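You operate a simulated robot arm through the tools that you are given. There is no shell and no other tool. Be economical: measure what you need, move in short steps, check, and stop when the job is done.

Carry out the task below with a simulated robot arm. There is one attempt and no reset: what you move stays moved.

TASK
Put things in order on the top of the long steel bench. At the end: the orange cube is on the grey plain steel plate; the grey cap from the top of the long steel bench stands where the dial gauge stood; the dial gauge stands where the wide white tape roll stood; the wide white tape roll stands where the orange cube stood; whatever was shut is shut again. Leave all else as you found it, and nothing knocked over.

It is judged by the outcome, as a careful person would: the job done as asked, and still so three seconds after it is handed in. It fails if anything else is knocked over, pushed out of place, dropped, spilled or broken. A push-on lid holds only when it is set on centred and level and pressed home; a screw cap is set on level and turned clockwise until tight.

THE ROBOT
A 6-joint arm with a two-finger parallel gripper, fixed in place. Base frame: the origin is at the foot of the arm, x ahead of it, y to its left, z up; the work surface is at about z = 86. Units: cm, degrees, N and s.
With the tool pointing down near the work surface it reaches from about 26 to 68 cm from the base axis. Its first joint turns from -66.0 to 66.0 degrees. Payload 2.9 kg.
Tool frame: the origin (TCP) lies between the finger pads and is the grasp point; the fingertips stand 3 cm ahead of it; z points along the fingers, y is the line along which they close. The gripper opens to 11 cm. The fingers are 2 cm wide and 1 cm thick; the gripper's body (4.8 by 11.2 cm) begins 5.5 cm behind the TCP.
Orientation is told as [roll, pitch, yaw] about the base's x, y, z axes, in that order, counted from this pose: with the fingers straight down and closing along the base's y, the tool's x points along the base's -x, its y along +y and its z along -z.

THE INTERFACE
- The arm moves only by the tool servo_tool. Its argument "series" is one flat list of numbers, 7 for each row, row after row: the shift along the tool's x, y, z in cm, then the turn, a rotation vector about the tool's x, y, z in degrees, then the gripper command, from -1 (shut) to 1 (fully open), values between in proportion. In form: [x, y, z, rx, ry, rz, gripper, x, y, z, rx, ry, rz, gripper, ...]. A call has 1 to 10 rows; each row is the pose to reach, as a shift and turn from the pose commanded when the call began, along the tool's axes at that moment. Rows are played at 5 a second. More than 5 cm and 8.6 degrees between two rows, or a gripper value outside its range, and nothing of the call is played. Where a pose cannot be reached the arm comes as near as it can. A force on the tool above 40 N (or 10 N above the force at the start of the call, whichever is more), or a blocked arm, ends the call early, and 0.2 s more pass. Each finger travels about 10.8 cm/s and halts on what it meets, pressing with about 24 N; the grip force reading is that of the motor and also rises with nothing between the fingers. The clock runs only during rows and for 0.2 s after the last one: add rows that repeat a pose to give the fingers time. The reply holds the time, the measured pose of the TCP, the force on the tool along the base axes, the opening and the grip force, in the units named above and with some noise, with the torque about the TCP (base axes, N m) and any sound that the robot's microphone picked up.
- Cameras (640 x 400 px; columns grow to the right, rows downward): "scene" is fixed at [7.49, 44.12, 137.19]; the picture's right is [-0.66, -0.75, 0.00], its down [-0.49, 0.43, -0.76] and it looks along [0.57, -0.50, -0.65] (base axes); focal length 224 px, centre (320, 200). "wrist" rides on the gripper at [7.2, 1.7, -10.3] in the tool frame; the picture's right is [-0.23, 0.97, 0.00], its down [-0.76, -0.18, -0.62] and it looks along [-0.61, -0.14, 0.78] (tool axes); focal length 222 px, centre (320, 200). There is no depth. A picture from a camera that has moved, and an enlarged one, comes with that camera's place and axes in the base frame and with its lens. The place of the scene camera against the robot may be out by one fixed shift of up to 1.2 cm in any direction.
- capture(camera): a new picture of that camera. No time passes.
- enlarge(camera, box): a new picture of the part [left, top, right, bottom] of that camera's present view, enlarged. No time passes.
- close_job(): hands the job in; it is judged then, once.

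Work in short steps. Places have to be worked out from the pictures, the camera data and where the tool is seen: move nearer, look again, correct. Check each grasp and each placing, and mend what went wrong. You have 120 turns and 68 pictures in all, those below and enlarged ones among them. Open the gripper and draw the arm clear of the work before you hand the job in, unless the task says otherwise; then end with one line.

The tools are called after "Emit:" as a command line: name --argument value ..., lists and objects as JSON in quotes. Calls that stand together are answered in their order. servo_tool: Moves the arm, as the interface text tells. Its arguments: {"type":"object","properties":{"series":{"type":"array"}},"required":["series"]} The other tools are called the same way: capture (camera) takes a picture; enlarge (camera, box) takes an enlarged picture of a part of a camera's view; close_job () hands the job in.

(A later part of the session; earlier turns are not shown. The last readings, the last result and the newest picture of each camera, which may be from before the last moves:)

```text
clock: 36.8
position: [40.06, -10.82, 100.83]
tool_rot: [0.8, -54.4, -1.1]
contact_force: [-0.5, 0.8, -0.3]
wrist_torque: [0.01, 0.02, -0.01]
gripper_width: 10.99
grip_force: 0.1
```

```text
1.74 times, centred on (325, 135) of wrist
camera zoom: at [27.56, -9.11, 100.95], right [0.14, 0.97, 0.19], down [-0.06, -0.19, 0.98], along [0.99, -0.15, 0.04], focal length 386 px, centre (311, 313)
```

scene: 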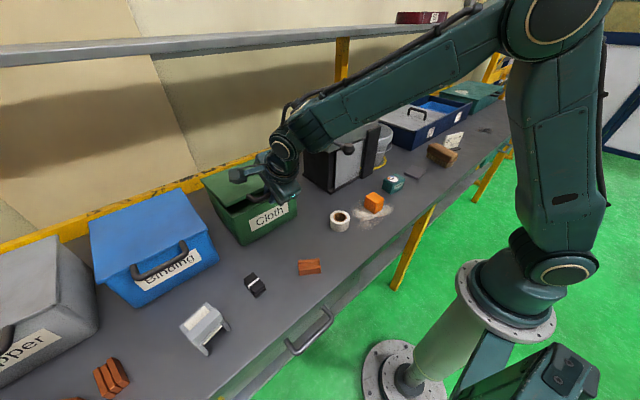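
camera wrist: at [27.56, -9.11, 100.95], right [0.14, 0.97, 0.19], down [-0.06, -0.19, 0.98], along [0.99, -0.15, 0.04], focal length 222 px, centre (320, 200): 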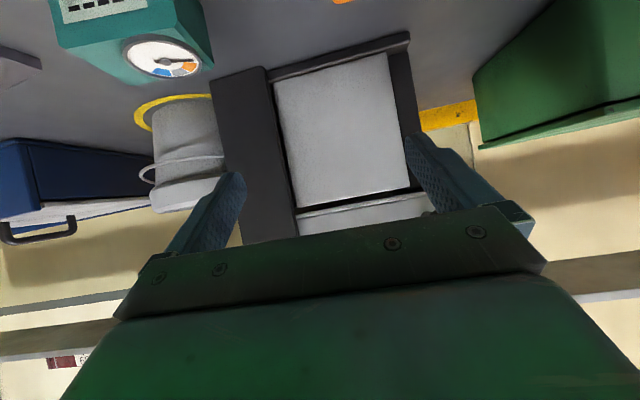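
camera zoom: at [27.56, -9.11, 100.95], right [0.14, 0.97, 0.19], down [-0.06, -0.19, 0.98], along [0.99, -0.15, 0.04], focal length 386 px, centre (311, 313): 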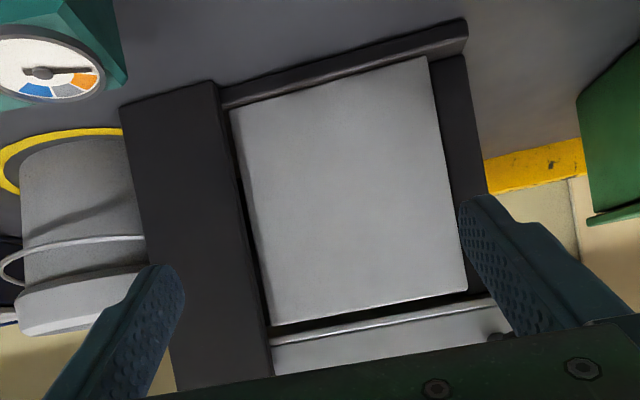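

The panel has no handle of its own; the rod-and-knob at the upper left (≈(47,-2,106.5)) is the only operable part. I line up in front of the knob to test it gently.

Emit:
servo_tool --series '[-2.5, 2.5, -1.7, 0, 0, 0, 0.6, -4.9, 5.5, -3.5, 0, 0, 0, 0.3, -4.9, 8.7, -3.5, 0, 0, 1, 0.2, -4.9, 8.7, -3.5, 0, 0, 1, 0.2]'

Emit:
capture --camera "wrist"

Emit:
enlarge --camera "scene" --box '[300, 110, 400, 190]'

```text
clock: 37.8
position: [40.32, -2.05, 107.0]
tool_rot: [2.2, -54.2, -2.8]
contact_force: [-0.1, 0.7, -0.6]
wrist_torque: [0.0, 0.01, 0.01]
gripper_width: 6.61
grip_force: 0.0
```

```text
25 pictures are left
camera wrist: at [27.71, -0.3, 107.13], right [0.15, 0.97, 0.21], down [-0.07, -0.2, 0.98], along [0.99, -0.16, 0.03], focal length 222 px, centre (320, 200)
```

wrist: 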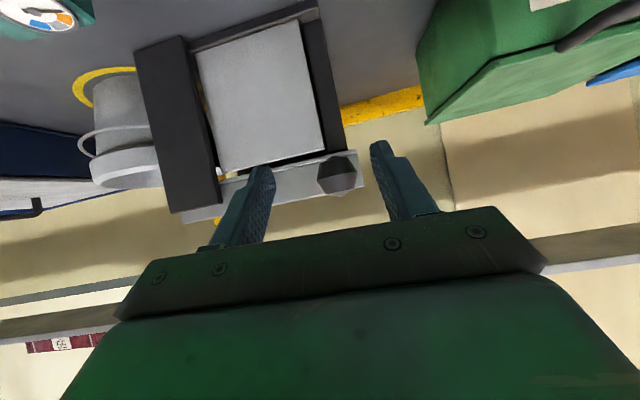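

```text
5.00 times, centred on (350, 150) of scene
camera zoom: at [7.49, 44.12, 137.19], right [-0.66, -0.75, 0.0], down [-0.49, 0.43, -0.76], along [0.57, -0.5, -0.65], focal length 1119 px, centre (170, 450)
```

zoom: 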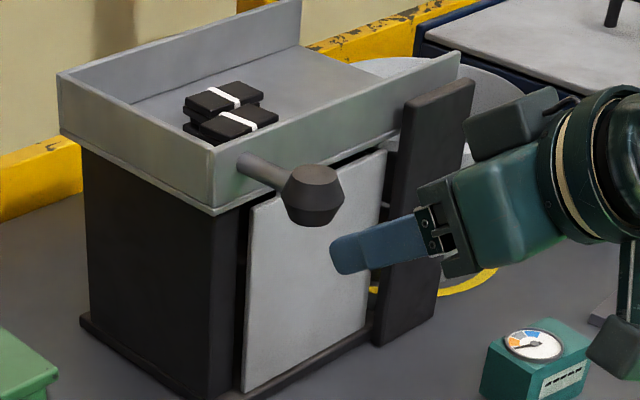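

The knob sits at about (47,-1.5,105.8). I move onto it and grip.

Emit:
servo_tool --series '[-1.6, 0.5, 3, 0, 0, 0, 0.2, -3.1, 0.6, 6, 0, 0, 0, 0.2, -3.1, 0.6, 6, 0, 0, 0, -0.2, -3.1, 0.6, 6, 0, 0, 0, -1, -3.1, 0.6, 6, 0, 0, 0, -1]'

```text
clock: 39.0
position: [46.98, -1.31, 105.92]
tool_rot: [2.5, -54.3, -2.7]
contact_force: [3.2, 8.7, -0.6]
wrist_torque: [0.16, 0.06, 0.05]
gripper_width: 3.75
grip_force: 45.1
```

Emit:
servo_tool --series '[0.25, 0, -0.35, 0, 0, 0, -1, 0.5, 0, -0.7, 0, 0, 0, -1, 0.5, 0, -0.7, 0, 0, 0, -1]'

```text
clock: 39.8
position: [46.29, -1.44, 106.09]
tool_rot: [2.4, -54.5, -2.7]
contact_force: [28.0, 14.6, -1.7]
wrist_torque: [-0.1, -0.26, 0.11]
gripper_width: 3.74
grip_force: 44.4
```

Emit:
servo_tool --series '[-0.5, 0, 0.7, 0, 0, 0, -1, -0.5, -0.4, 0.7, 0, 0, 0, -1, -0.5, -0.8, 0.7, 0, 0, 0, -1, -0.5, -0.8, 0.7, 0, 0, 0, -1]'

Emit:
servo_tool --series '[0, 0.8, 0, 0, 0, 0, -1, -0.4, 0.8, -0.29, 0, 0, 0, -1, -0.65, 0.8, -0.47, 0, 0, 0, -1, -0.65, 0.8, -0.47, 0, 0, 0, -1]'

```text
clock: 40.4
position: [46.58, -1.5, 105.77]
tool_rot: [3.0, -53.9, -2.7]
contact_force: [-13.4, 4.1, 5.8]
wrist_torque: [0.02, -0.56, 0.06]
gripper_width: 3.73
grip_force: 45.1
stopped in row 3: the force on the tool passed its limit at 44 N (the readings are from after the stop); the commanded pose is now the measured one
```

```text
clock: 41.2
position: [46.5, -1.46, 106.34]
tool_rot: [1.7, -53.4, -2.6]
contact_force: [3.8, -6.2, -4.8]
wrist_torque: [-0.11, -0.46, -0.03]
gripper_width: 3.72
grip_force: 44.6
stopped in row 4: the force on the tool passed its limit at 41 N (the readings are from after the stop); the commanded pose is now the measured one
```

Knob is stiff sideways and upward. Check for any change in the scene.

Emit:
enlarge --camera "scene" --box '[300, 110, 400, 190]'

```text
5.00 times, centred on (350, 150) of scene
camera zoom: at [7.5, 44.11, 137.2], right [-0.66, -0.75, 0.0], down [-0.49, 0.43, -0.76], along [0.57, -0.5, -0.65], focal length 1119 px, centre (170, 450)
```

zoom: 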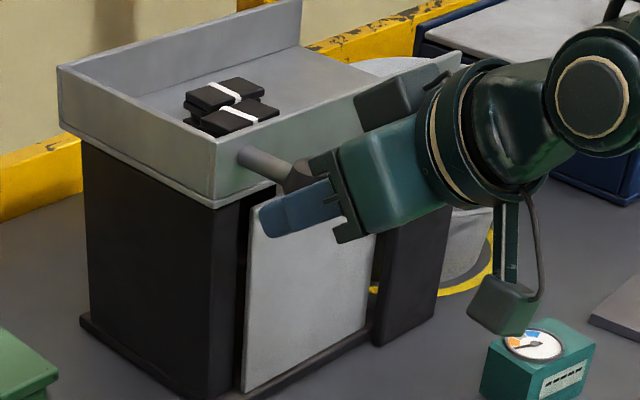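

The tray edge seems very slightly raised; I try another small lift and compare.

Emit:
servo_tool --series '[-0.33, 0, -0.23, 0, 0, 0, -1, -0.65, 0, -0.47, 0, 0, 0, -1, -0.98, 0, -0.7, 0, 0, 0, -1]'

Emit:
enlarge --camera "scene" --box '[300, 110, 400, 190]'

```text
clock: 42.0
position: [46.56, -1.72, 107.47]
tool_rot: [1.5, -53.4, -2.8]
contact_force: [10.9, -20.8, -11.1]
wrist_torque: [0.46, 0.17, -0.32]
gripper_width: 3.74
grip_force: 45.1
```

```text
5.00 times, centred on (350, 150) of scene
camera zoom: at [7.54, 44.06, 137.21], right [-0.66, -0.75, 0.0], down [-0.49, 0.43, -0.76], along [0.57, -0.5, -0.65], focal length 1119 px, centre (170, 450)
```

zoom: 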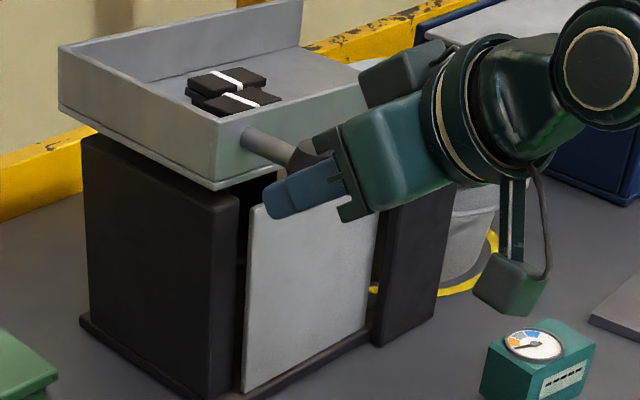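

The tray is a lid hinged at its right end (y≈-17), with the knob as handle. I raise it along its arc to about 20° and check the bundles on it.

Emit:
servo_tool --series '[-0.42, -0.6, -0.3, 0, 0, 0, -1, -0.84, -0.75, -0.63, 0, 0, 0, -1, -1.35, -1.0, -1.0, 0, 0, 0, -1, -1.87, -1.29, -1.39, 0, 0, 0, -1, -2.35, -1.6, -1.75, 0, 0, 0, -1, -2.84, -1.94, -2.11, 0, 0, 0, -1]'

Emit:
enlarge --camera "scene" --box '[290, 90, 410, 190]'

```text
clock: 43.4
position: [46.62, -2.69, 111.09]
tool_rot: [2.8, -53.7, -2.5]
contact_force: [-6.5, 36.1, 8.5]
wrist_torque: [0.36, 0.19, 0.25]
gripper_width: 3.7
grip_force: 45.1
```

```text
4.00 times, centred on (350, 140) of scene
camera zoom: at [7.46, 44.24, 137.15], right [-0.66, -0.75, 0.0], down [-0.49, 0.43, -0.76], along [0.57, -0.5, -0.65], focal length 895 px, centre (200, 440)
```

zoom: 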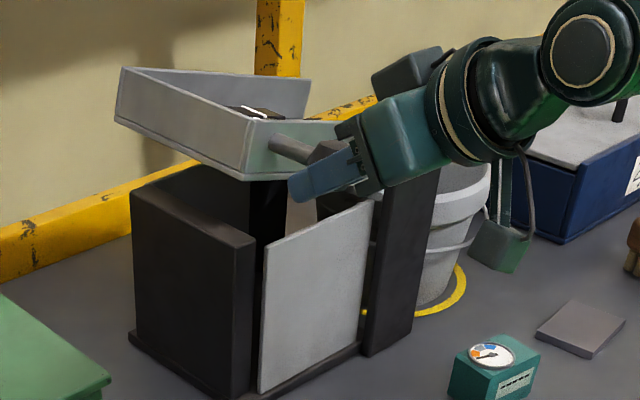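

Lid at ~20°. Look with the wrist camera under it.

Emit:
capture --camera "wrist"

Emit:
enlarge --camera "scene" --box '[320, 110, 380, 150]'

```text
20 pictures are left
camera wrist: at [34.0, -1.07, 111.52], right [0.14, 0.97, 0.21], down [-0.05, -0.21, 0.98], along [0.99, -0.15, 0.02], focal length 222 px, centre (320, 200)
```

wrist: 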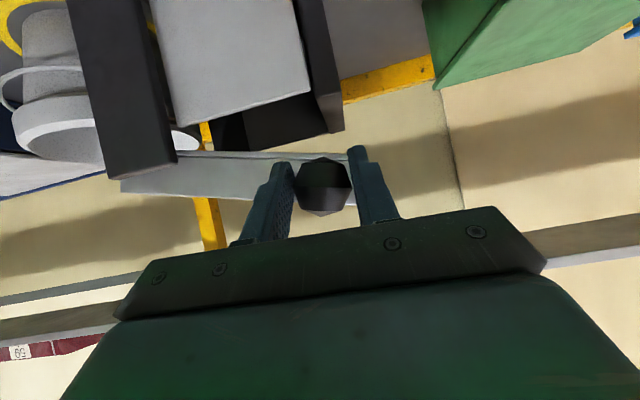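

```text
10.00 times, centred on (350, 130) of scene
camera zoom: at [7.46, 44.24, 137.15], right [-0.66, -0.75, 0.0], down [-0.49, 0.43, -0.76], along [0.57, -0.5, -0.65], focal length 2238 px, centre (20, 900)
```

zoom: 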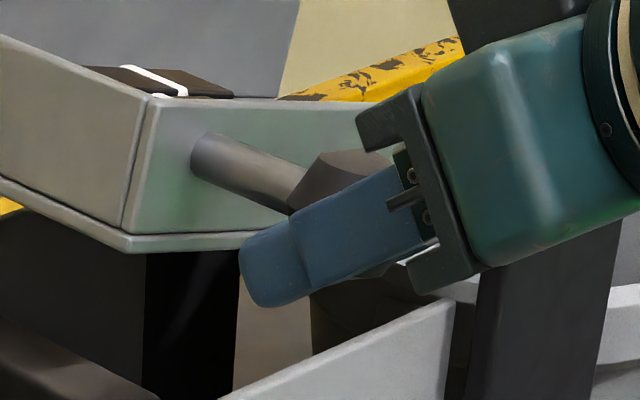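

The lid opens fine, but the bundles lie on it. I lower it nearly shut and test if it stays by itself when let go at a small angle.

Emit:
servo_tool --series '[0.8, 1.2, 0.6, 0, 0, 0, -1, 1.6, 1.6, 1.2, 0, 0, 0, -1, 2.4, 1.75, 1.75, 0, 0, 0, -1, 3.05, 1.9, 2.26, 0, 0, 0, -1, 3.05, 1.9, 2.26, 0, 0, 0, -1]'

Emit:
servo_tool --series '[0, 0, 0, 0, 0, 0, 0, 0, 0, 0, 0, 0, 0, 0.2, 0, 0, 0, 0, 0, 0, 0.2]'

Emit:
enlarge --camera "scene" --box '[300, 110, 400, 190]'

```text
clock: 44.6
position: [46.51, -1.68, 107.18]
tool_rot: [1.7, -53.3, -2.6]
contact_force: [1.5, -5.9, -4.7]
wrist_torque: [-0.33, -0.26, 0.03]
gripper_width: 3.7
grip_force: 45.8
```

```text
clock: 45.4
position: [46.66, -1.52, 107.37]
tool_rot: [2.0, -53.5, -2.6]
contact_force: [0.5, -1.0, -0.9]
wrist_torque: [0.03, 0.02, 0.0]
gripper_width: 6.61
grip_force: 0.1
```

```text
5.00 times, centred on (350, 150) of scene
camera zoom: at [7.49, 44.12, 137.19], right [-0.66, -0.75, 0.0], down [-0.49, 0.43, -0.76], along [0.57, -0.5, -0.65], focal length 1119 px, centre (170, 450)
```

zoom: 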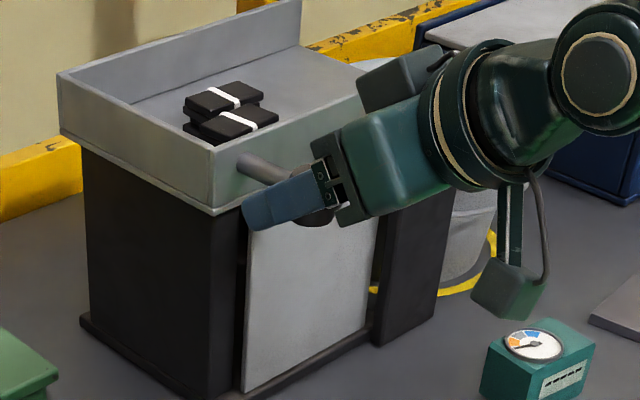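

It drops shut by its own weight, with the bundles unmoved. Next I check whether the bundles are loose: back off, point down and go above them.

Emit:
servo_tool --series '[0, 0, -4.5, 0, 0, 0, 0.2, 0, 0, -9, 0, 0, 0, 0.2, -1, 0, -12, 0, 8, 0, 0.2, -2, -0.5, -12, 0, 16, 0, 0.2, -3, -1, -11, 0, 24, 0, 0.2, -4, -1, -10, 0, 32, 0, 0.2, -5, -1.5, -8.5, 0, 40, 0, 0, -6.2, -2, -7, 0, 48, 0, 0, -7.1, -2, -5, 0, 53.5, 0, 0, -7.1, -2, -5, 0, 53.5, 0, 0]'

```text
clock: 47.6
position: [46.91, -3.69, 115.98]
tool_rot: [1.2, 0.1, -1.2]
contact_force: [0.5, 0.7, -0.2]
wrist_torque: [0.0, -0.01, 0.01]
gripper_width: 5.51
grip_force: 0.1
```

Emit:
servo_tool --series '[-3, 0, 0, 1.2, 0, -1.2, 0, -6, 0, 0, 1.2, 0, -1.2, 0, -6, 0, 0, 1.2, 0, -1.2, 0]'

Emit:
capture --camera "wrist"

```text
clock: 48.4
position: [52.75, -3.78, 116.0]
tool_rot: [-0.2, 0.1, 0.0]
contact_force: [-0.1, 0.3, 1.1]
wrist_torque: [0.01, -0.03, -0.05]
gripper_width: 5.5
grip_force: 0.0
```

```text
17 pictures are left
camera wrist: at [45.48, -2.15, 126.29], right [0.23, 0.97, 0.0], down [0.76, -0.18, 0.62], along [0.61, -0.14, -0.78], focal length 222 px, centre (320, 200)
```

wrist: 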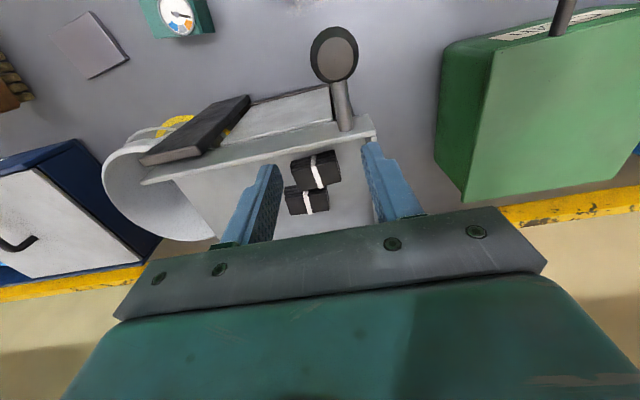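

The tray's right end is open, so loose bundles could slide out. I pinch the near bundle (≈(56.7,-5.1)) to see if it is loose.

Emit:
servo_tool --series '[-2, -0.7, 2, 0, 0, 0, 0.45, -3.9, -1.3, 4, 0, 0, 0, 0.45, -3.9, -1.3, 7, 0, 0, 0, 0.45, -3.9, -1.3, 8, 0, 0, 0, 0.45, -3.9, -1.3, 8, 0, 0, 0, -0.3, -3.9, -1.3, 8, 0, 0, 0, -0.6, -3.9, -1.3, 8, 0, 0, 0, -0.6]'

Emit:
capture --camera "wrist"

```text
clock: 50.0
position: [56.66, -5.13, 107.92]
tool_rot: [-0.1, 0.0, -0.1]
contact_force: [-0.2, -0.3, -0.2]
wrist_torque: [0.02, 0.03, 0.03]
gripper_width: 5.11
grip_force: 24.5
```

```text
16 pictures are left
camera wrist: at [49.49, -3.46, 118.33], right [0.23, 0.97, 0.0], down [0.76, -0.18, 0.62], along [0.61, -0.14, -0.78], focal length 222 px, centre (320, 200)
```

wrist: 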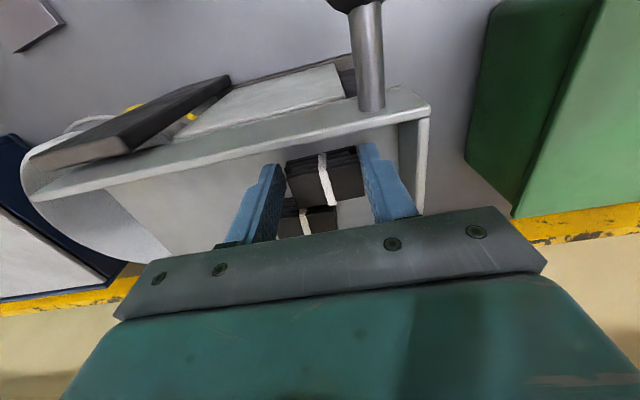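

Emit:
servo_tool --series '[0, 0, -0.5, 0, 0, 0, -0.6, 0, 0, -1, 0, 0, 0, -0.6, 0, 0, -1, 0, 0, 0, -0.6]'

```text
clock: 50.8
position: [56.81, -5.09, 109.07]
tool_rot: [-0.1, -0.1, 0.1]
contact_force: [-1.2, 0.5, -0.3]
wrist_torque: [-0.01, -0.03, 0.03]
gripper_width: 5.12
grip_force: 24.1
```

The bundle lifts freely, so it is loose; I'll set both bundles aside before opening the lid. Moving this one to a free spot at about (42,17).

Emit:
servo_tool --series '[0, 0, -3, 0, 0, 0, -0.6, 0, 0, -5.5, 0, 0, 0, -0.6, 2.5, 4, -5.5, 0, 0, 0, -0.6, 5, 8, -5.5, 0, 0, 0, -0.6, 7.5, 12, -5.5, 0, 0, 0, -0.6, 10, 16, -5.5, 0, 0, 0, -0.6, 12.5, 20, -4, 0, 0, 0, -0.6, 14.8, 22.1, -1, 0, 0, 0, -0.6, 14.8, 22.1, 3.5, 0, 0, 0, -0.6, 14.8, 22.1, 8, 0, 0, 0, -0.6]'

Emit:
servo_tool --series '[0, 0, 4, 0, 0, 0, -0.6, 0, 0, 8, 0, 0, 0, -0.6, 0, 0, 8, 0, 0, 0, -0.6]'

Emit:
capture --camera "wrist"

```text
clock: 53.0
position: [41.91, 16.99, 100.8]
tool_rot: [-0.1, -0.1, 0.1]
contact_force: [0.0, 0.6, -0.4]
wrist_torque: [0.04, 0.01, 0.0]
gripper_width: 5.12
grip_force: 23.5
```

```text
clock: 53.8
position: [42.09, 16.92, 93.03]
tool_rot: [-0.1, -0.1, 0.0]
contact_force: [0.6, 0.0, -0.4]
wrist_torque: [-0.01, 0.01, 0.0]
gripper_width: 5.12
grip_force: 23.9
```

```text
15 pictures are left
camera wrist: at [34.86, 18.63, 103.25], right [0.23, 0.97, 0.0], down [0.76, -0.18, 0.62], along [0.61, -0.14, -0.78], focal length 222 px, centre (320, 200)
```

wrist: 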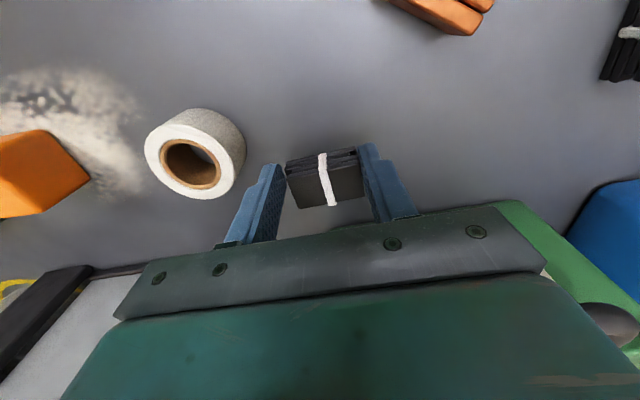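

Held well. Lowering in small steps to find the bench.

Emit:
servo_tool --series '[0, 0, 1, 0, 0, 0, -0.6, 0, 0, 2, 0, 0, 0, -0.6, 0, 0, 2, 0, 0, 0, -0.6]'

Emit:
servo_tool --series '[0, 0, 0.3, 0, 0, 0, -0.6, 0, 0, 0.6, 0, 0, 0, -0.6, 0, 0, 0.6, 0, 0, 0, -0.6]'

```text
clock: 54.6
position: [41.93, 17.18, 90.91]
tool_rot: [0.0, 0.0, 0.1]
contact_force: [-0.3, -0.1, -0.3]
wrist_torque: [0.02, 0.0, -0.02]
gripper_width: 5.11
grip_force: 24.1
```

```text
clock: 55.4
position: [41.99, 17.12, 90.39]
tool_rot: [-0.1, -0.1, 0.0]
contact_force: [0.8, -0.3, 0.1]
wrist_torque: [-0.01, 0.06, -0.03]
gripper_width: 5.13
grip_force: 24.4
```

Emit:
servo_tool --series '[0, 0, 0.3, 0, 0, 0, -0.6, 0, 0, 0.6, 0, 0, 0, -0.6, 0, 0, 0.6, 0, 0, 0, -0.6]'

```text
clock: 56.2
position: [41.99, 16.88, 89.77]
tool_rot: [0.0, -0.2, 0.1]
contact_force: [2.8, -1.6, 16.0]
wrist_torque: [-0.07, -0.21, 0.0]
gripper_width: 5.1
grip_force: 24.5
```

Bundle A stands on the bench. Release, rise, and go over bundle B.

Emit:
servo_tool --series '[0, 0, -0.1, 0, 0, 0, 0, 0, 0, -0.1, 0, 0, 0, 0.3, 0, 0, -4, 0, 0, 0, 0.3, 0, 0, -9, 0, 0, 0, 0.3, 0, 0, -14, 0, 0, 0, 0.3, 0, 0, -19, 0, 0, 0, 0.3, 0, 0, -24, 0, 0, 0, 0.3]'

Emit:
servo_tool --series '[-2.7, -4, 0, 0, 0, 0, 0.3, -5.4, -8, 0, 0, 0, 0, 0.3, -8, -12, 0, 0, 0, 0, 0.3, -10.7, -16, 0, 0, 0, 0, 0.3, -13.4, -20, 0, 0, 0, 0, 0.3, -15.5, -23.5, 0, 0, 0, 0, 0.3, -15.5, -23.5, 0, 0, 0, 0, 0.3]'

Emit:
capture --camera "wrist"

```text
clock: 57.8
position: [41.7, 16.97, 113.49]
tool_rot: [0.0, 0.0, 0.0]
contact_force: [0.1, 0.3, 0.0]
wrist_torque: [0.01, 0.01, 0.0]
gripper_width: 7.16
grip_force: 0.1
```

```text
clock: 59.4
position: [57.38, -6.65, 113.51]
tool_rot: [-0.1, 0.1, 0.0]
contact_force: [0.3, 0.2, -0.2]
wrist_torque: [0.0, 0.01, -0.04]
gripper_width: 7.15
grip_force: 0.0
```

```text
14 pictures are left
camera wrist: at [50.21, -4.95, 123.86], right [0.23, 0.97, 0.0], down [0.76, -0.18, 0.62], along [0.61, -0.14, -0.78], focal length 222 px, centre (320, 200)
```

wrist: 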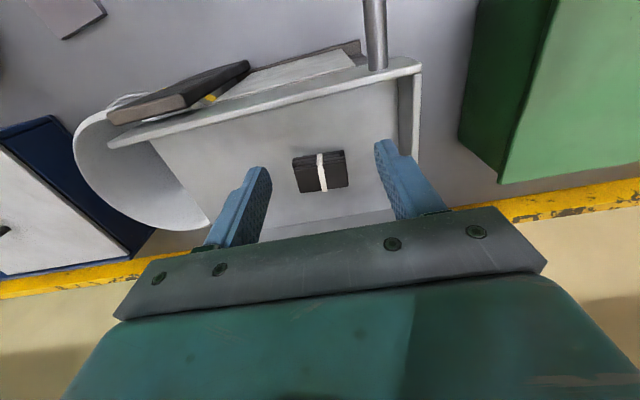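

Bundle B at about (60.7,-7.3). Pinch and lift it the same way.

Emit:
servo_tool --series '[-3.3, -0.65, 0, 0, 0, 0, 0.3, -3.3, -0.65, 3, 0, 0, 0, 0.3, -3.3, -0.65, 5.55, 0, 0, 0, 0.3, -3.3, -0.65, 5.55, 0, 0, 0, 0.3, -3.3, -0.65, 5.55, 0, 0, 0, -0.3, -3.3, -0.65, 5.55, 0, 0, 0, -0.6, -3.3, -0.65, 5.55, 0, 0, 0, -0.6]'

```text
clock: 61.0
position: [60.62, -7.22, 108.1]
tool_rot: [-0.1, 0.0, 0.0]
contact_force: [0.1, -0.5, -0.6]
wrist_torque: [0.03, -0.04, -0.04]
gripper_width: 5.14
grip_force: 24.0
```

Emit:
servo_tool --series '[0, 0, -3, 0, 0, 0, -0.6, 0, 0, -6, 0, 0, 0, -0.6, 2.4, 4.1, -6, 0, 0, 0, -0.6, 4.8, 8.2, -6, 0, 0, 0, -0.6, 7.2, 12.3, -6, 0, 0, 0, -0.6, 9.6, 16.4, -6, 0, 0, 0, -0.6, 12, 20.5, -6, 0, 0, 0, -0.6, 14.4, 24.6, -6, 0, 0, 0, -0.6, 16.8, 28.7, -5, 0, 0, 0, -0.6, 18.6, 32.2, -3, 0, 0, 0, -0.6]'

Emit:
servo_tool --series '[0, 0, 4.5, 0, 0, 0, -0.6, 0, 0, 9, 0, 0, 0, -0.6, 0, 0, 13.5, 0, 0, 0, -0.6, 0, 0, 18, 0, 0, 0, -0.6, 0, 0, 19.5, 0, 0, 0, -0.6, 0, 0, 20.3, 0, 0, 0, -0.6, 0, 0, 20.3, 0, 0, 0, -0.6]'

Emit:
servo_tool --series '[0, 0, 0.3, 0, 0, 0, -0.6, 0, 0, 0.6, 0, 0, 0, -0.6, 0, 0, 0.6, 0, 0, 0, -0.6]'

```text
clock: 63.2
position: [41.88, 25.02, 111.2]
tool_rot: [-0.1, 0.1, 0.0]
contact_force: [0.3, 0.4, -0.3]
wrist_torque: [-0.01, -0.01, -0.05]
gripper_width: 5.12
grip_force: 24.1
```

```text
clock: 64.8
position: [42.18, 24.96, 90.77]
tool_rot: [0.0, 0.0, 0.0]
contact_force: [-0.3, 0.1, -0.7]
wrist_torque: [-0.01, -0.04, -0.02]
gripper_width: 5.1
grip_force: 24.3
```

```text
clock: 65.6
position: [42.09, 25.05, 90.35]
tool_rot: [0.0, -0.1, 0.1]
contact_force: [-3.6, -2.0, 16.7]
wrist_torque: [-0.08, 0.05, -0.12]
gripper_width: 5.13
grip_force: 23.7
```

Release B, rise, then return to the pose in front of the knob.

Emit:
servo_tool --series '[0, 0, -0.1, 0, 0, 0, 0, 0, 0, -0.1, 0, 0, 0, 0.3, 0, 0, -4, 0, 0, 0, 0.3, 0, 0, -8.5, 0, 0, 0, 0.3, 0, 0, -13, 0, 0, 0, 0.3, 2, -3, -16, 0, 0, 0, 0.3, 2, -7, -18, 0, 0, 0, 0.3, 2, -11, -18, 0, 0, 0, 0.3]'

Emit:
servo_tool --series '[0, -2, 0, 0, -6, 0, 0.3, 0, -4, 0, 0, -12, 0, 0.3, 0, -6, 0, 0, -18, 0, 0.3, 0, -8, 0, 0, -24, 0, 0.3, 0, -10, 0, 0, -30, 0, 0.3, 0, -12, 0, 0, -36, 0, 0.3, 0, -14, 0, 0, -42, 0, 0.3, 0, -15.5, 0, 0, -48, 0, 0.3, 0, -15.5, 0.5, 0, -54, 0, 0.3, 0, -15.5, 1, 0, -54, 0, 0.3]'

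```text
clock: 67.4
position: [40.0, 14.02, 108.18]
tool_rot: [0.0, 0.0, 0.2]
contact_force: [-0.4, -0.3, 0.0]
wrist_torque: [0.0, -0.03, -0.01]
gripper_width: 7.14
grip_force: 0.0
```

```text
clock: 69.6
position: [40.08, -1.46, 107.34]
tool_rot: [-0.1, -54.2, 0.2]
contact_force: [-0.2, 0.3, 0.5]
wrist_torque: [-0.03, -0.03, 0.01]
gripper_width: 7.15
grip_force: 0.1
```

Emit:
servo_tool --series '[-1.5, 0, 3.2, 0, 0, 0, 0.3, -2.9, 0, 6.4, 0, 0, 0, 0.3, -2.9, 0, 6.4, 0, 0, 0, -0.3, -2.9, 0, 6.4, 0, 0, 0, -1, -2.9, 0, 6.4, 0, 0, 0, -1]'

```text
clock: 70.8
position: [46.78, -1.45, 105.75]
tool_rot: [-0.2, -54.0, 0.1]
contact_force: [2.5, -3.4, -1.6]
wrist_torque: [-0.18, -0.06, -0.04]
gripper_width: 3.76
grip_force: 44.7
```

Gripped. Raise the lid along the arc to ~32° and read forces.

Emit:
servo_tool --series '[-1.04, -0.1, -0.76, 0, 0, 0, -1, -2.02, -0.26, -1.47, 0, 0, 0, -1, -3.0, -0.52, -2.18, 0, 0, 0, -1, -3.95, -0.85, -2.87, 0, 0, 0, -1, -4.87, -1.28, -3.54, 0, 0, 0, -1, -5.78, -1.77, -4.2, 0, 0, 0, -1, -6.65, -2.35, -4.83, 0, 0, 0, -1, -7.5, -2.99, -5.45, 0, 0, 0, -1]'

```text
clock: 72.6
position: [46.75, -4.48, 115.13]
tool_rot: [-0.2, -53.9, 0.2]
contact_force: [-6.3, -10.0, -11.3]
wrist_torque: [0.32, 0.47, -0.08]
gripper_width: 3.7
grip_force: 45.3
```

Emit:
servo_tool --series '[-0.8, -0.73, -0.6, 0, 0, 0, -1, -1.56, -1.51, -1.13, 0, 0, 0, -1, -2.27, -2.35, -1.65, 0, 0, 0, -1, -2.94, -3.27, -2.13, 0, 0, 0, -1, -3.54, -4.25, -2.57, 0, 0, 0, -1, -4.1, -5.26, -2.98, 0, 0, 0, -1, -4.6, -6.32, -3.33, 0, 0, 0, -1, -5.03, -7.42, -3.66, 0, 0, 0, -1, -5.4, -8.56, -3.92, 0, 0, 0, -1, -5.71, -9.72, -4.15, 0, 0, 0, -1]'

Emit:
capture --camera "scene"

```text
clock: 74.8
position: [47.04, -12.74, 122.17]
tool_rot: [0.4, -54.2, 1.1]
contact_force: [-0.5, 5.6, 1.0]
wrist_torque: [0.1, 0.22, 0.24]
gripper_width: 3.77
grip_force: 45.2
stopped in row 10: the force on the tool passed its limit at 44 N (the readings are from after the stop); the commanded pose is now the measured one
```

```text
13 pictures are left
```

scene: 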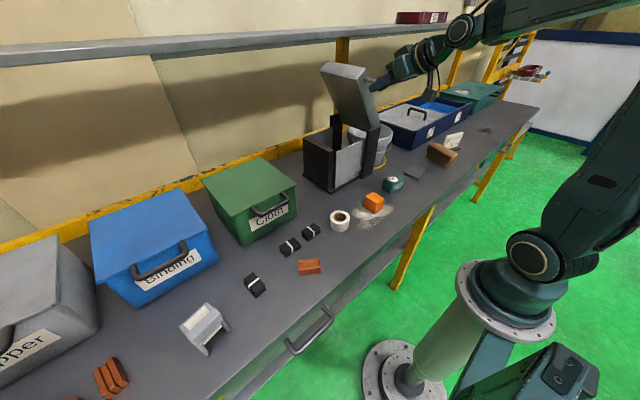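

Lid about 70°. Nudging further to see whether it passes vertical.

Emit:
servo_tool --series '[-0.2, -0.5, -0.12, 0, 0, 0, -1, -0.36, -1.0, -0.25, 0, 0, 0, -1, -0.5, -1.5, -0.34, 0, 0, 0, -1, -0.65, -2.2, -0.45, 0, 0, 0, -1]'

```text
clock: 75.3
position: [47.16, -12.84, 122.22]
tool_rot: [1.2, -53.9, 1.5]
contact_force: [-2.0, 7.5, 0.8]
wrist_torque: [0.12, 0.0, 0.29]
gripper_width: 3.73
grip_force: 45.1
stopped in row 2: the force on the tool passed its limit at 44 N (the readings are from after the stop); the commanded pose is now the measured one
```

It is at its stop (~70°). Look into the box.

Emit:
enlarge --camera "scene" --box '[290, 110, 400, 200]'

Emit:
capture --camera "wrist"

```text
4.44 times, centred on (345, 155) of scene
camera zoom: at [7.49, 44.14, 137.18], right [-0.66, -0.75, 0.0], down [-0.49, 0.43, -0.76], along [0.57, -0.5, -0.65], focal length 994 px, centre (209, 400)
```

zoom: 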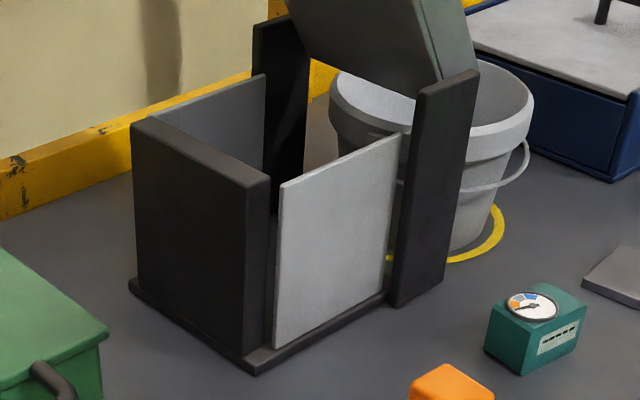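

```text
11 pictures are left
camera wrist: at [34.39, -11.76, 122.43], right [0.09, 0.98, 0.2], down [-0.05, -0.19, 0.98], along [0.99, -0.1, 0.03], focal length 222 px, centre (320, 200)
```

wrist: 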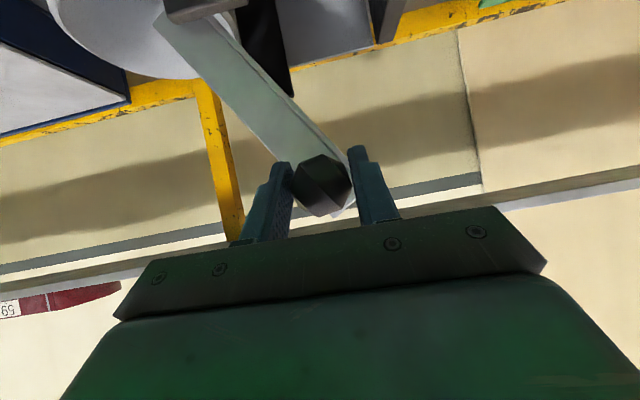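

I open the fingers slightly while still around the knob to sense if the lid stays up.

Emit:
servo_tool --series '[0, 0, 0, 0, 0, 0, -0.15, 0, 0, 0, 0, 0, 0, -0.15, 0, 0, 0, 0, 0, 0, -0.15]'

```text
clock: 76.2
position: [46.99, -12.86, 122.07]
tool_rot: [1.1, -53.9, 1.3]
contact_force: [-1.0, 0.4, 0.0]
wrist_torque: [0.0, 0.01, -0.02]
gripper_width: 4.68
grip_force: 0.0
```

Emit:
servo_tool --series '[0, 0, 0, 0, 0, 0, 0.1, 0, 0, 0, 0, 0, 0, 0.3, 0, 0, 0, 0, 0, 0, 0.3, 0, 0, -1, 0, 0, 0, 0.3, 0, 0, -1, 0, 0, 0, 0.3]'

Emit:
enlarge --camera "scene" --box '[290, 60, 450, 160]'

```text
clock: 77.3
position: [46.22, -13.09, 122.84]
tool_rot: [1.1, -54.0, 1.4]
contact_force: [-0.3, -0.2, -0.3]
wrist_torque: [-0.01, 0.01, -0.02]
gripper_width: 7.16
grip_force: 0.1
```

```text
4.00 times, centred on (370, 110) of scene
camera zoom: at [7.49, 44.12, 137.19], right [-0.66, -0.75, 0.0], down [-0.49, 0.43, -0.76], along [0.57, -0.5, -0.65], focal length 895 px, centre (120, 560)
```

zoom: 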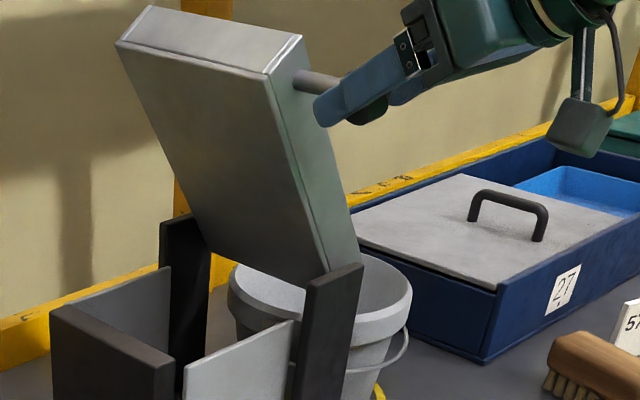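

The lid stays open on its own. I back away and look down into the box.

Emit:
servo_tool --series '[0, 0, -4.5, 0, 0, 0, 0.3, 0, 0, -9, 0, 0, 0, 0.3, 0, 4, -9, 0, 8, 0, 0.3, 1, 8, -8, 0, 16, 0, 0.3, 2, 10, -6.5, 0, 24, 0, 0.3, 3, 10, -4.5, 0, 32, 0, 0.3, 3.8, 10, -2.2, 0, 40, 0, 0.3, 4.4, 10, 0, 0, 48, 0, 0.3, 4.6, 10, 1.85, 0, 54, 0, 0.3]'

Emit:
servo_tool --series '[-4, 0, 1, 0.5, 0, 0.7, 0.3, -8, 0, 3, 1, 0, 1.4, 0.3, -11.5, 0, 4, 1, 0, 1.4, 0.3, -11.5, 0, 4, 1, 0, 1.4, 0.3]'

Emit:
capture --camera "wrist"

```text
clock: 79.3
position: [44.44, -2.97, 117.94]
tool_rot: [0.7, 0.0, 2.4]
contact_force: [-0.4, -0.2, -0.5]
wrist_torque: [0.0, 0.03, 0.03]
gripper_width: 7.13
grip_force: 0.1
```

```text
clock: 80.3
position: [55.94, -2.59, 114.19]
tool_rot: [-0.3, 0.0, 0.9]
contact_force: [0.1, 0.7, 0.6]
wrist_torque: [0.03, -0.01, -0.03]
gripper_width: 7.13
grip_force: 0.0
```

```text
9 pictures are left
camera wrist: at [48.75, -1.0, 124.45], right [0.21, 0.98, -0.01], down [0.77, -0.16, 0.62], along [0.61, -0.14, -0.78], focal length 222 px, centre (320, 200)
```

wrist: 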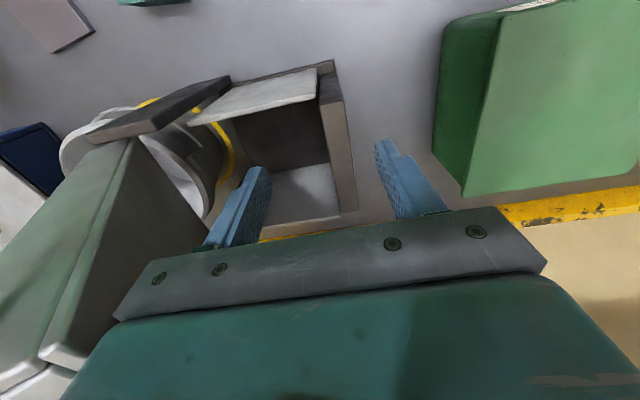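

Nothing obvious yet; part of the floor right behind the panel is hidden. I move further in with closed fingers for a full view.

Emit:
servo_tool --series '[-2, 0.5, 1, 0, 0, 0, -0.5, -4.3, 0.5, 2, 0, 0, 0, -1, -4.3, 0.5, 2, 0, 0, 0, -1, -4.3, 0.5, 2, 0, 0, 0, -1]'

Emit:
enlarge --camera "wrist" --box '[120, 0, 400, 200]'

```text
clock: 81.3
position: [60.2, -1.83, 112.18]
tool_rot: [-0.2, 0.1, 1.0]
contact_force: [0.3, 0.3, 0.0]
wrist_torque: [-0.02, -0.02, -0.04]
gripper_width: 0.0
grip_force: 23.6
```

```text
2.00 times, centred on (260, 100) of wrist
camera zoom: at [53.0, -0.3, 122.55], right [0.21, 0.98, -0.01], down [0.77, -0.16, 0.62], along [0.61, -0.14, -0.78], focal length 444 px, centre (440, 400)
```

zoom: 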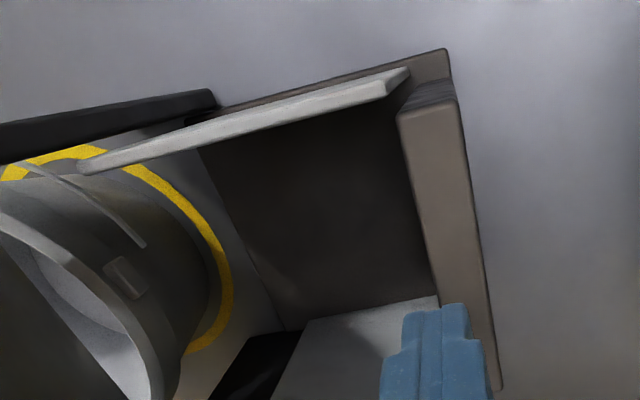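

The box is empty too. I'll shut its lid again: return in front of the knob by the reverse path.

Emit:
servo_tool --series '[4, 0, -1.5, 0, 0, 0.3, -1, 8, -0.4, -3, 0, 0, 0.6, -0.5, 12, -0.8, -4.5, 0, 0, 1, 0.3, 15.8, -1.1, -5.8, 0, 0, 1, 0.3, 15.8, -1.1, -5.8, 0, 0, 1, 0.3]'

Emit:
servo_tool --series '[1, 0, -2, 0, -6, 0, 0.3, 2, 0, -4, 0, -12, 0, 0.3, 3, 0, -6, 0, -18, 0, 0.3, 4, 0, -8, 0, -24, 0, 0.3, 4.7, -2, -9.4, 0, -30, 0, 0.3, 4.7, -4, -9.4, 0, -36, 0, 0.3, 4.7, -6, -9.4, 0, -42, 0, 0.3, 4.7, -8, -9.4, 0, -48, 0, 0.3, 4.7, -9.9, -9.4, 0, -54, 0, 0.3, 4.7, -9.9, -9.4, 0, -54, 0, 0.3]'

```text
clock: 82.5
position: [45.72, -3.41, 119.89]
tool_rot: [-0.3, 0.3, -0.1]
contact_force: [0.2, 0.4, -0.8]
wrist_torque: [-0.03, 0.0, 0.01]
gripper_width: 7.15
grip_force: 0.1
out of reach, approached as far as the arm can: row 3, 4, 5
```

```text
clock: 84.8
position: [40.04, -13.02, 127.38]
tool_rot: [-0.6, -54.0, 0.6]
contact_force: [-0.3, -0.1, 0.0]
wrist_torque: [-0.01, 0.0, 0.0]
gripper_width: 7.15
grip_force: 0.0
out of reach, approached as far as the arm can: row 1, 2, 3, 4
```

Emit:
servo_tool --series '[0.1, 0, 4.4, 0, 0, 0, 0.3, 0.2, 0.1, 8.75, 0, 0, 0, 0.3, 0.2, 0.1, 8.75, 0, 0, 0, -0.2, 0.2, 0.1, 8.75, 0, 0, 0, -1, 0.2, 0.1, 8.75, 0, 0, 0, -1]'

```text
clock: 86.0
position: [46.85, -12.84, 122.07]
tool_rot: [-0.6, -54.0, 0.6]
contact_force: [2.4, 7.4, 1.1]
wrist_torque: [0.05, -0.73, 0.15]
gripper_width: 3.73
grip_force: 45.3
```

Emit:
servo_tool --series '[0.7, 1.6, 0.51, 0, 0, 0, -1, 1.47, 3.19, 1.07, 0, 0, 0, -1, 2.65, 5.14, 1.92, 0, 0, 0, -1, 4.06, 6.89, 2.95, 0, 0, 0, -1, 5.62, 8.4, 4.09, 0, 0, 0, -1, 7.34, 9.62, 5.33, 0, 0, 0, -1, 9.17, 10.54, 6.67, 0, 0, 0, -1, 11.1, 11.13, 8.07, 0, 0, 0, -1, 13.12, 11.39, 9.54, 0, 0, 0, -1]'

```text
clock: 88.0
position: [46.78, -1.49, 105.84]
tool_rot: [-0.2, -53.8, 0.3]
contact_force: [-13.4, 18.7, 7.6]
wrist_torque: [-0.06, 1.05, 0.23]
gripper_width: 3.77
grip_force: 44.8
```

Lid shut. Release, back off, upright the tool, then fetch bundle B to restore it.

Emit:
servo_tool --series '[0, 0, 0, 0, 0, 0, 0.3, 0, 0, 0, 0, 0, 0, 0.3, 0, 0, -4.5, 0, 0, 0, 0.3, 0, 0, -9, 0, 5, 0, 0.3, -0.6, 2, -11.4, 0, 13, 0, 0.3, -0.6, 4, -11.4, 0, 21, 0, 0.3, -0.6, 6, -11.4, 0, 29, 0, 0.3, -0.6, 8, -11.4, 0, 37, 0, 0.3, -0.6, 10, -11.4, 0, 45, 0, 0.3, -0.6, 12, -11.4, 0, 53.8, 0, 0.3]'

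Emit:
servo_tool --series '[-2, 4, 3, 0.2, 0, 0.3, 0.3, -4, 8, 5, 0.2, 0, 0.3, 0.3, -4, 12, 6, 0.2, 0, 0.3, 0.3, -4, 14.5, 8, 0.2, 0, 0.3, 0.3, -4, 14.5, 8, 0.2, 0, 0.3, 0.3]'

```text
refused: row 10 steps farther than a row can; nothing moved
```

```text
refused: row 1 steps farther than a row can; nothing moved
```

Emit:
servo_tool --series '[0, 0, 0, 0, 0, 0, 0.3, 0, 0, 0, 0, 0, 0, 0.3, 0, 0, -4.5, 0, 0, 0, 0.3, 0, 0, -9, 0, 5, 0, 0.3, -0.6, 2, -11.4, 0, 13, 0, 0.3, -0.6, 4, -11.4, 0, 21, 0, 0.3, -0.6, 6, -11.4, 0, 29, 0, 0.3, -0.6, 8, -11.4, 0, 37, 0, 0.3, -0.6, 10, -11.4, 0, 45.4, 0, 0.3, -0.6, 12, -11.4, 0, 53.8, 0, 0.3]'

```text
clock: 90.2
position: [37.96, 10.35, 113.0]
tool_rot: [-0.3, 0.0, -0.1]
contact_force: [0.0, 0.9, 0.1]
wrist_torque: [0.01, 0.02, -0.01]
gripper_width: 7.15
grip_force: 0.1
```

Emit:
servo_tool --series '[-1, 3.7, 2, -0.3, 0, 0, 0.3, -2, 7.4, 4, -0.3, 0, 0, 0.3, -3, 11, 6, -0.3, 0, 0, 0.3, -4.1, 14.65, 8, -0.3, 0, 0, 0.3, -4.1, 14.65, 12.5, -0.3, 0, 0, 0.3, -4.1, 14.65, 17, -0.3, 0, 0, 0.3, -4.1, 14.65, 21, -0.3, 0, 0, 0.3, -4.1, 14.65, 22.6, -0.3, 0, 0, 0.3, -4.1, 14.65, 22.6, -0.3, 0, 0, -0.3, -4.1, 14.65, 22.6, -0.3, 0, 0, -0.6]'

Emit:
servo_tool --series '[0, 0, 0, 0, 0, 0, -0.6, 0, 0, -3, 0, 0, 0, -0.6, 0, 0, -8, 0, 0, 0, -0.6, 0, 0, -13, 0, 0, 0, -0.6, 0, 0, -18, 0, 0, 0, -0.6, 0, 0, -23, 0, 0, 0, -0.6, 0, 0, -24, 0, 0, 0, -0.6]'

```text
clock: 92.3
position: [42.23, 24.84, 90.19]
tool_rot: [0.0, -0.1, 0.0]
contact_force: [0.6, 0.3, 1.4]
wrist_torque: [0.02, -0.01, -0.02]
gripper_width: 5.11
grip_force: 24.2
```

```text
clock: 94.0
position: [42.13, 24.99, 114.29]
tool_rot: [-0.1, -0.1, 0.1]
contact_force: [-0.5, -0.5, -0.9]
wrist_torque: [0.0, 0.01, -0.01]
gripper_width: 5.09
grip_force: 23.9
```

Emit:
servo_tool --series '[-2.3, -4, 0, 0, 0, 0, -0.6, -4.6, -8, 0, 0, 0, 0, -0.6, -6.9, -12, 0, 0, 0, 0, -0.6, -9.3, -16.1, 0, 0, 0, 0, -0.6, -11.6, -20.2, 0, 0, 0, 0, -0.6, -13.9, -24.2, 0, 0, 0, 0, -0.6, -16.2, -28.2, 0, 0, 0, 0, -0.6, -18.5, -32.2, 0, 0, 0, 0, -0.6, -18.5, -32.2, 3, 0, 0, 0, -0.6, -18.5, -32.2, 5.5, 0, 0, 0, -0.6]'

Emit:
servo_tool --series '[0, 0, 0.3, 0, 0, 0, -0.6, 0, 0, 0.6, 0, 0, 0, -0.6, 0, 0, 0.6, 0, 0, 0, -0.6]'

```text
clock: 96.2
position: [60.7, -7.48, 108.63]
tool_rot: [-0.1, -0.2, 0.0]
contact_force: [0.9, -0.1, -1.5]
wrist_torque: [0.02, 0.06, -0.02]
gripper_width: 5.11
grip_force: 23.9
```

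```text
clock: 97.0
position: [60.72, -7.35, 108.09]
tool_rot: [0.1, -0.2, 0.0]
contact_force: [-0.6, -0.7, -0.5]
wrist_torque: [0.02, 0.0, 0.0]
gripper_width: 5.12
grip_force: 23.9
```

Emit:
servo_tool --series '[0, 0, 0.2, 0, 0, 0, -0.6, 0, 0, 0.2, 0, 0, 0, -0.6]'

```text
clock: 97.5
position: [60.59, -7.48, 107.9]
tool_rot: [0.0, -0.1, 0.0]
contact_force: [-1.4, -0.1, 2.9]
wrist_torque: [0.11, 0.0, 0.0]
gripper_width: 5.11
grip_force: 23.7
```

Contact felt; release B and fetch A.

Emit:
servo_tool --series '[0, 0, 0, 0, 0, 0, 0, 0, 0, 0, 0, 0, 0, 0.3, 0, 0, -3, 0, 0, 0, 0.3, 0, 0, -5.8, 0, 0, 0, 0.3, 3, 4, -5.8, 0, 0, 0, 0.3, 6, 8, -5.8, 0, 0, 0, 0.3, 9, 12, -5.8, 0, 0, 0, 0.3, 12, 16, -5.8, 0, 0, 0, 0.3, 15, 20, -5.8, 0, 0, 0, 0.3, 18.6, 23, -5, 0, 0, 0, 0.3]'

Emit:
servo_tool --series '[0, 1.2, 4.5, 0, 0, 0, 0.3, 0, 1.2, 9, 0, 0, 0, 0.3, 0, 1.2, 13.5, 0, 0, 0, 0.3, 0, 1.2, 18, 0, 0, 0, 0.3, 0, 1.2, 21, 0, 0, 0, 0.3, 0, 1.2, 22.8, 0, 0, 0, 0.3, 0, 1.2, 22.8, 0, 0, 0, 0.3]'

```text
clock: 99.8
position: [41.94, 15.78, 113.02]
tool_rot: [0.1, -0.1, -0.1]
contact_force: [-0.5, -0.2, -1.1]
wrist_torque: [-0.01, -0.04, 0.02]
gripper_width: 7.17
grip_force: 0.0
```

```text
clock: 101.3
position: [42.09, 16.91, 90.2]
tool_rot: [0.0, -0.1, -0.1]
contact_force: [1.0, 0.9, 0.1]
wrist_torque: [-0.02, -0.02, 0.03]
gripper_width: 7.15
grip_force: 0.0
```

Emit:
servo_tool --series '[0, 0, 0.1, 0, 0, 0, -0.3, 0, 0, 0.1, 0, 0, 0, -0.6, 0, 0, 0.1, 0, 0, 0, -0.6, 0, 0, -4, 0, 0, 0, -0.6, 0, 0, -9, 0, 0, 0, -0.6, 0, 0, -14, 0, 0, 0, -0.6, 0, 0, -19, 0, 0, 0, -0.6, 0, 0, -24, 0, 0, 0, -0.6]'

Emit:
servo_tool --series '[-2.4, -3.7, 0, 0, 0, 0, -0.6, -4.9, -7.4, 0, 0, 0, 0, -0.6, -7.3, -11, 0, 0, 0, 0, -0.6, -9.8, -14.7, 0, 0, 0, 0, -0.6, -12.2, -18.4, 0, 0, 0, 0, -0.6, -14.65, -22.1, 0, 0, 0, 0, -0.6, -14.65, -22.1, 3, 0, 0, 0, -0.6, -14.65, -22.1, 5.6, 0, 0, 0, -0.6, -14.65, -22.1, 5.6, 0, 0, 0, -0.6]'

Emit:
servo_tool --series '[0, 0, 0.25, 0, 0, 0, -0.6, 0, 0, 0.4, 0, 0, 0, -0.6, 0, 0, 0.4, 0, 0, 0, -0.6]'

```text
clock: 103.2
position: [41.85, 16.74, 114.44]
tool_rot: [0.0, 0.0, 0.0]
contact_force: [-0.7, -1.1, -0.9]
wrist_torque: [0.01, 0.01, 0.01]
gripper_width: 5.1
grip_force: 23.7
```

```text
clock: 105.2
position: [56.6, -5.34, 108.76]
tool_rot: [0.1, -0.2, 0.0]
contact_force: [-0.1, 0.2, -0.4]
wrist_torque: [-0.01, 0.01, 0.0]
gripper_width: 5.09
grip_force: 24.3
```

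```text
clock: 106.0
position: [56.71, -5.19, 108.26]
tool_rot: [0.0, 0.0, -0.1]
contact_force: [0.2, -0.4, -0.8]
wrist_torque: [-0.02, -0.01, 0.01]
gripper_width: 5.09
grip_force: 24.2
```

Emit:
servo_tool --series '[0, 0, 0.2, 0, 0, 0, -0.6, 0, 0, 0.4, 0, 0, 0, -0.6, 0, 0, 0.4, 0, 0, 0, -0.6]'

```text
clock: 106.8
position: [56.68, -5.38, 107.8]
tool_rot: [0.0, -0.1, 0.0]
contact_force: [0.6, -0.3, -0.5]
wrist_torque: [-0.03, -0.06, -0.02]
gripper_width: 5.12
grip_force: 24.1
```

Emit:
servo_tool --series '[0, 0, 0.2, 0, 0, 0, -0.6, 0, 0, 0.2, 0, 0, 0, -0.6]'

```text
clock: 107.3
position: [56.71, -5.22, 107.82]
tool_rot: [-0.1, -0.4, -0.1]
contact_force: [-3.9, -0.7, 12.9]
wrist_torque: [-0.02, 0.04, 0.02]
gripper_width: 5.11
grip_force: 24.4
```

A is back. Release, and go to inspect the grey object on the left (≈(37.8,50)) closely.

Emit:
servo_tool --series '[0, 0, -0.1, 0, 0, 0, 0, 0, 0, -0.1, 0, 0, 0, 0.3, 0, 0, -3, 0, 0, 0, 0.3, 0, 0, -6, 0, 0, 0, 0.3, 3.5, 3.3, -6, 0, 0, 0, 0.3, 7, 6.6, -6, 0, 0, 0, 0.3, 10.5, 9.9, -6, 0, 0, 0, 0.3, 14, 13.2, -6, 0, 0, 0, 0.3, 17, 17, -6, 0, 0, 0, 0.3, 19, 21, -6, 0, 0, 0, 0.3]'

Emit:
servo_tool --series '[0.2, 4.5, 0, 0, 0, 0, 0.3, 0.5, 9, 0, 0, 0, 0, 0.3, 0.7, 13.5, 1, 0, 0, 0, 0.3, 1, 18, 2, 0, 0, 0, 0.5, 1.2, 22.5, 4, 0, 0, 0, 0.7, 1.3, 27, 6, 0, 0, 0, 1, 1.4, 30, 9, 0, 0, 0, 1, 1.4, 30, 12, 0, 0, 0, 1, 1.4, 30, 12, 0, 0, 0, 1]'

Emit:
capture --camera "wrist"

```text
clock: 109.5
position: [37.48, 15.71, 113.52]
tool_rot: [0.1, -0.1, -0.1]
contact_force: [-0.3, 0.2, 0.2]
wrist_torque: [0.01, 0.0, 0.02]
gripper_width: 7.14
grip_force: 0.0
```

```text
clock: 111.5
position: [36.44, 45.9, 101.48]
tool_rot: [0.0, 0.0, 0.0]
contact_force: [-0.4, -0.2, 1.2]
wrist_torque: [0.01, 0.04, -0.01]
gripper_width: 11.0
grip_force: 0.1
```

```text
7 pictures are left
camera wrist: at [29.09, 47.5, 111.67], right [0.23, 0.97, 0.0], down [0.76, -0.18, 0.62], along [0.61, -0.14, -0.78], focal length 222 px, centre (320, 200)
```

wrist: 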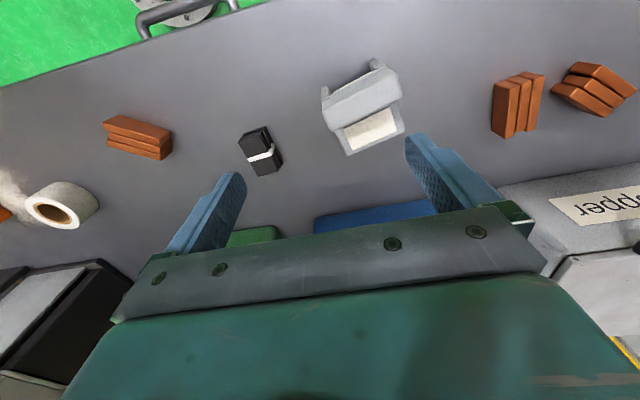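

By elimination, this saddle-shaped loose grey piece (≈(37.9,50.4), 6.8 cm wide, turned ~12°) must be the grey cap. Order of work: cube→plate, tape→cube spot, gauge→tape spot, cap→gauge spot. I go over the cube for one measuring picture.

Emit:
servo_tool --series '[0, -4.5, -2, 0, 0, 0, 1, 0, -9, -4, 0, 0, 0, 1, 0, -13.5, -4, 0, 0, 0, 1, 0, -18, -4, 0, 0, 0, 1, 0, -22.5, -4, 0, 0, 0, 1, 0, -27, -4, 0, 0, 0, 1, 0, -31.5, -4, 0, 0, 0, 1, 0, -36, -4, 0, 0, 0, 1, 0, -40.5, -4, 0, 0, 0, 1, 0, -45, -4, 0, 0, 0, 1]'

Emit:
servo_tool --series '[0, -4, 0, 0, 0, 0, 1, 0, -7, 1.5, 0, 0, 0, 1, 0, -7, 1.5, 0, 0, 0, 1]'

Emit:
capture --camera "wrist"

```text
clock: 113.8
position: [35.98, 0.73, 105.64]
tool_rot: [0.0, -0.1, 0.0]
contact_force: [-0.8, 0.2, -0.1]
wrist_torque: [0.01, -0.03, 0.03]
gripper_width: 11.01
grip_force: 0.1
```

```text
clock: 114.5
position: [36.11, -6.37, 104.1]
tool_rot: [0.0, -0.1, 0.1]
contact_force: [0.2, 0.2, 0.6]
wrist_torque: [-0.02, 0.01, -0.04]
gripper_width: 11.02
grip_force: 0.1
```

```text
6 pictures are left
camera wrist: at [28.85, -4.68, 114.38], right [0.23, 0.97, 0.0], down [0.76, -0.18, 0.62], along [0.61, -0.14, -0.78], focal length 222 px, centre (320, 200)
```

wrist: 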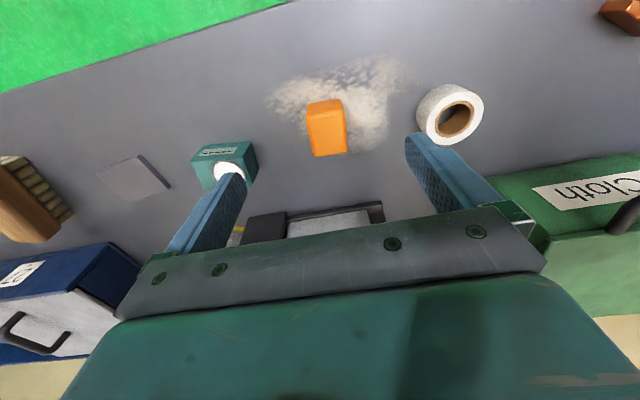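

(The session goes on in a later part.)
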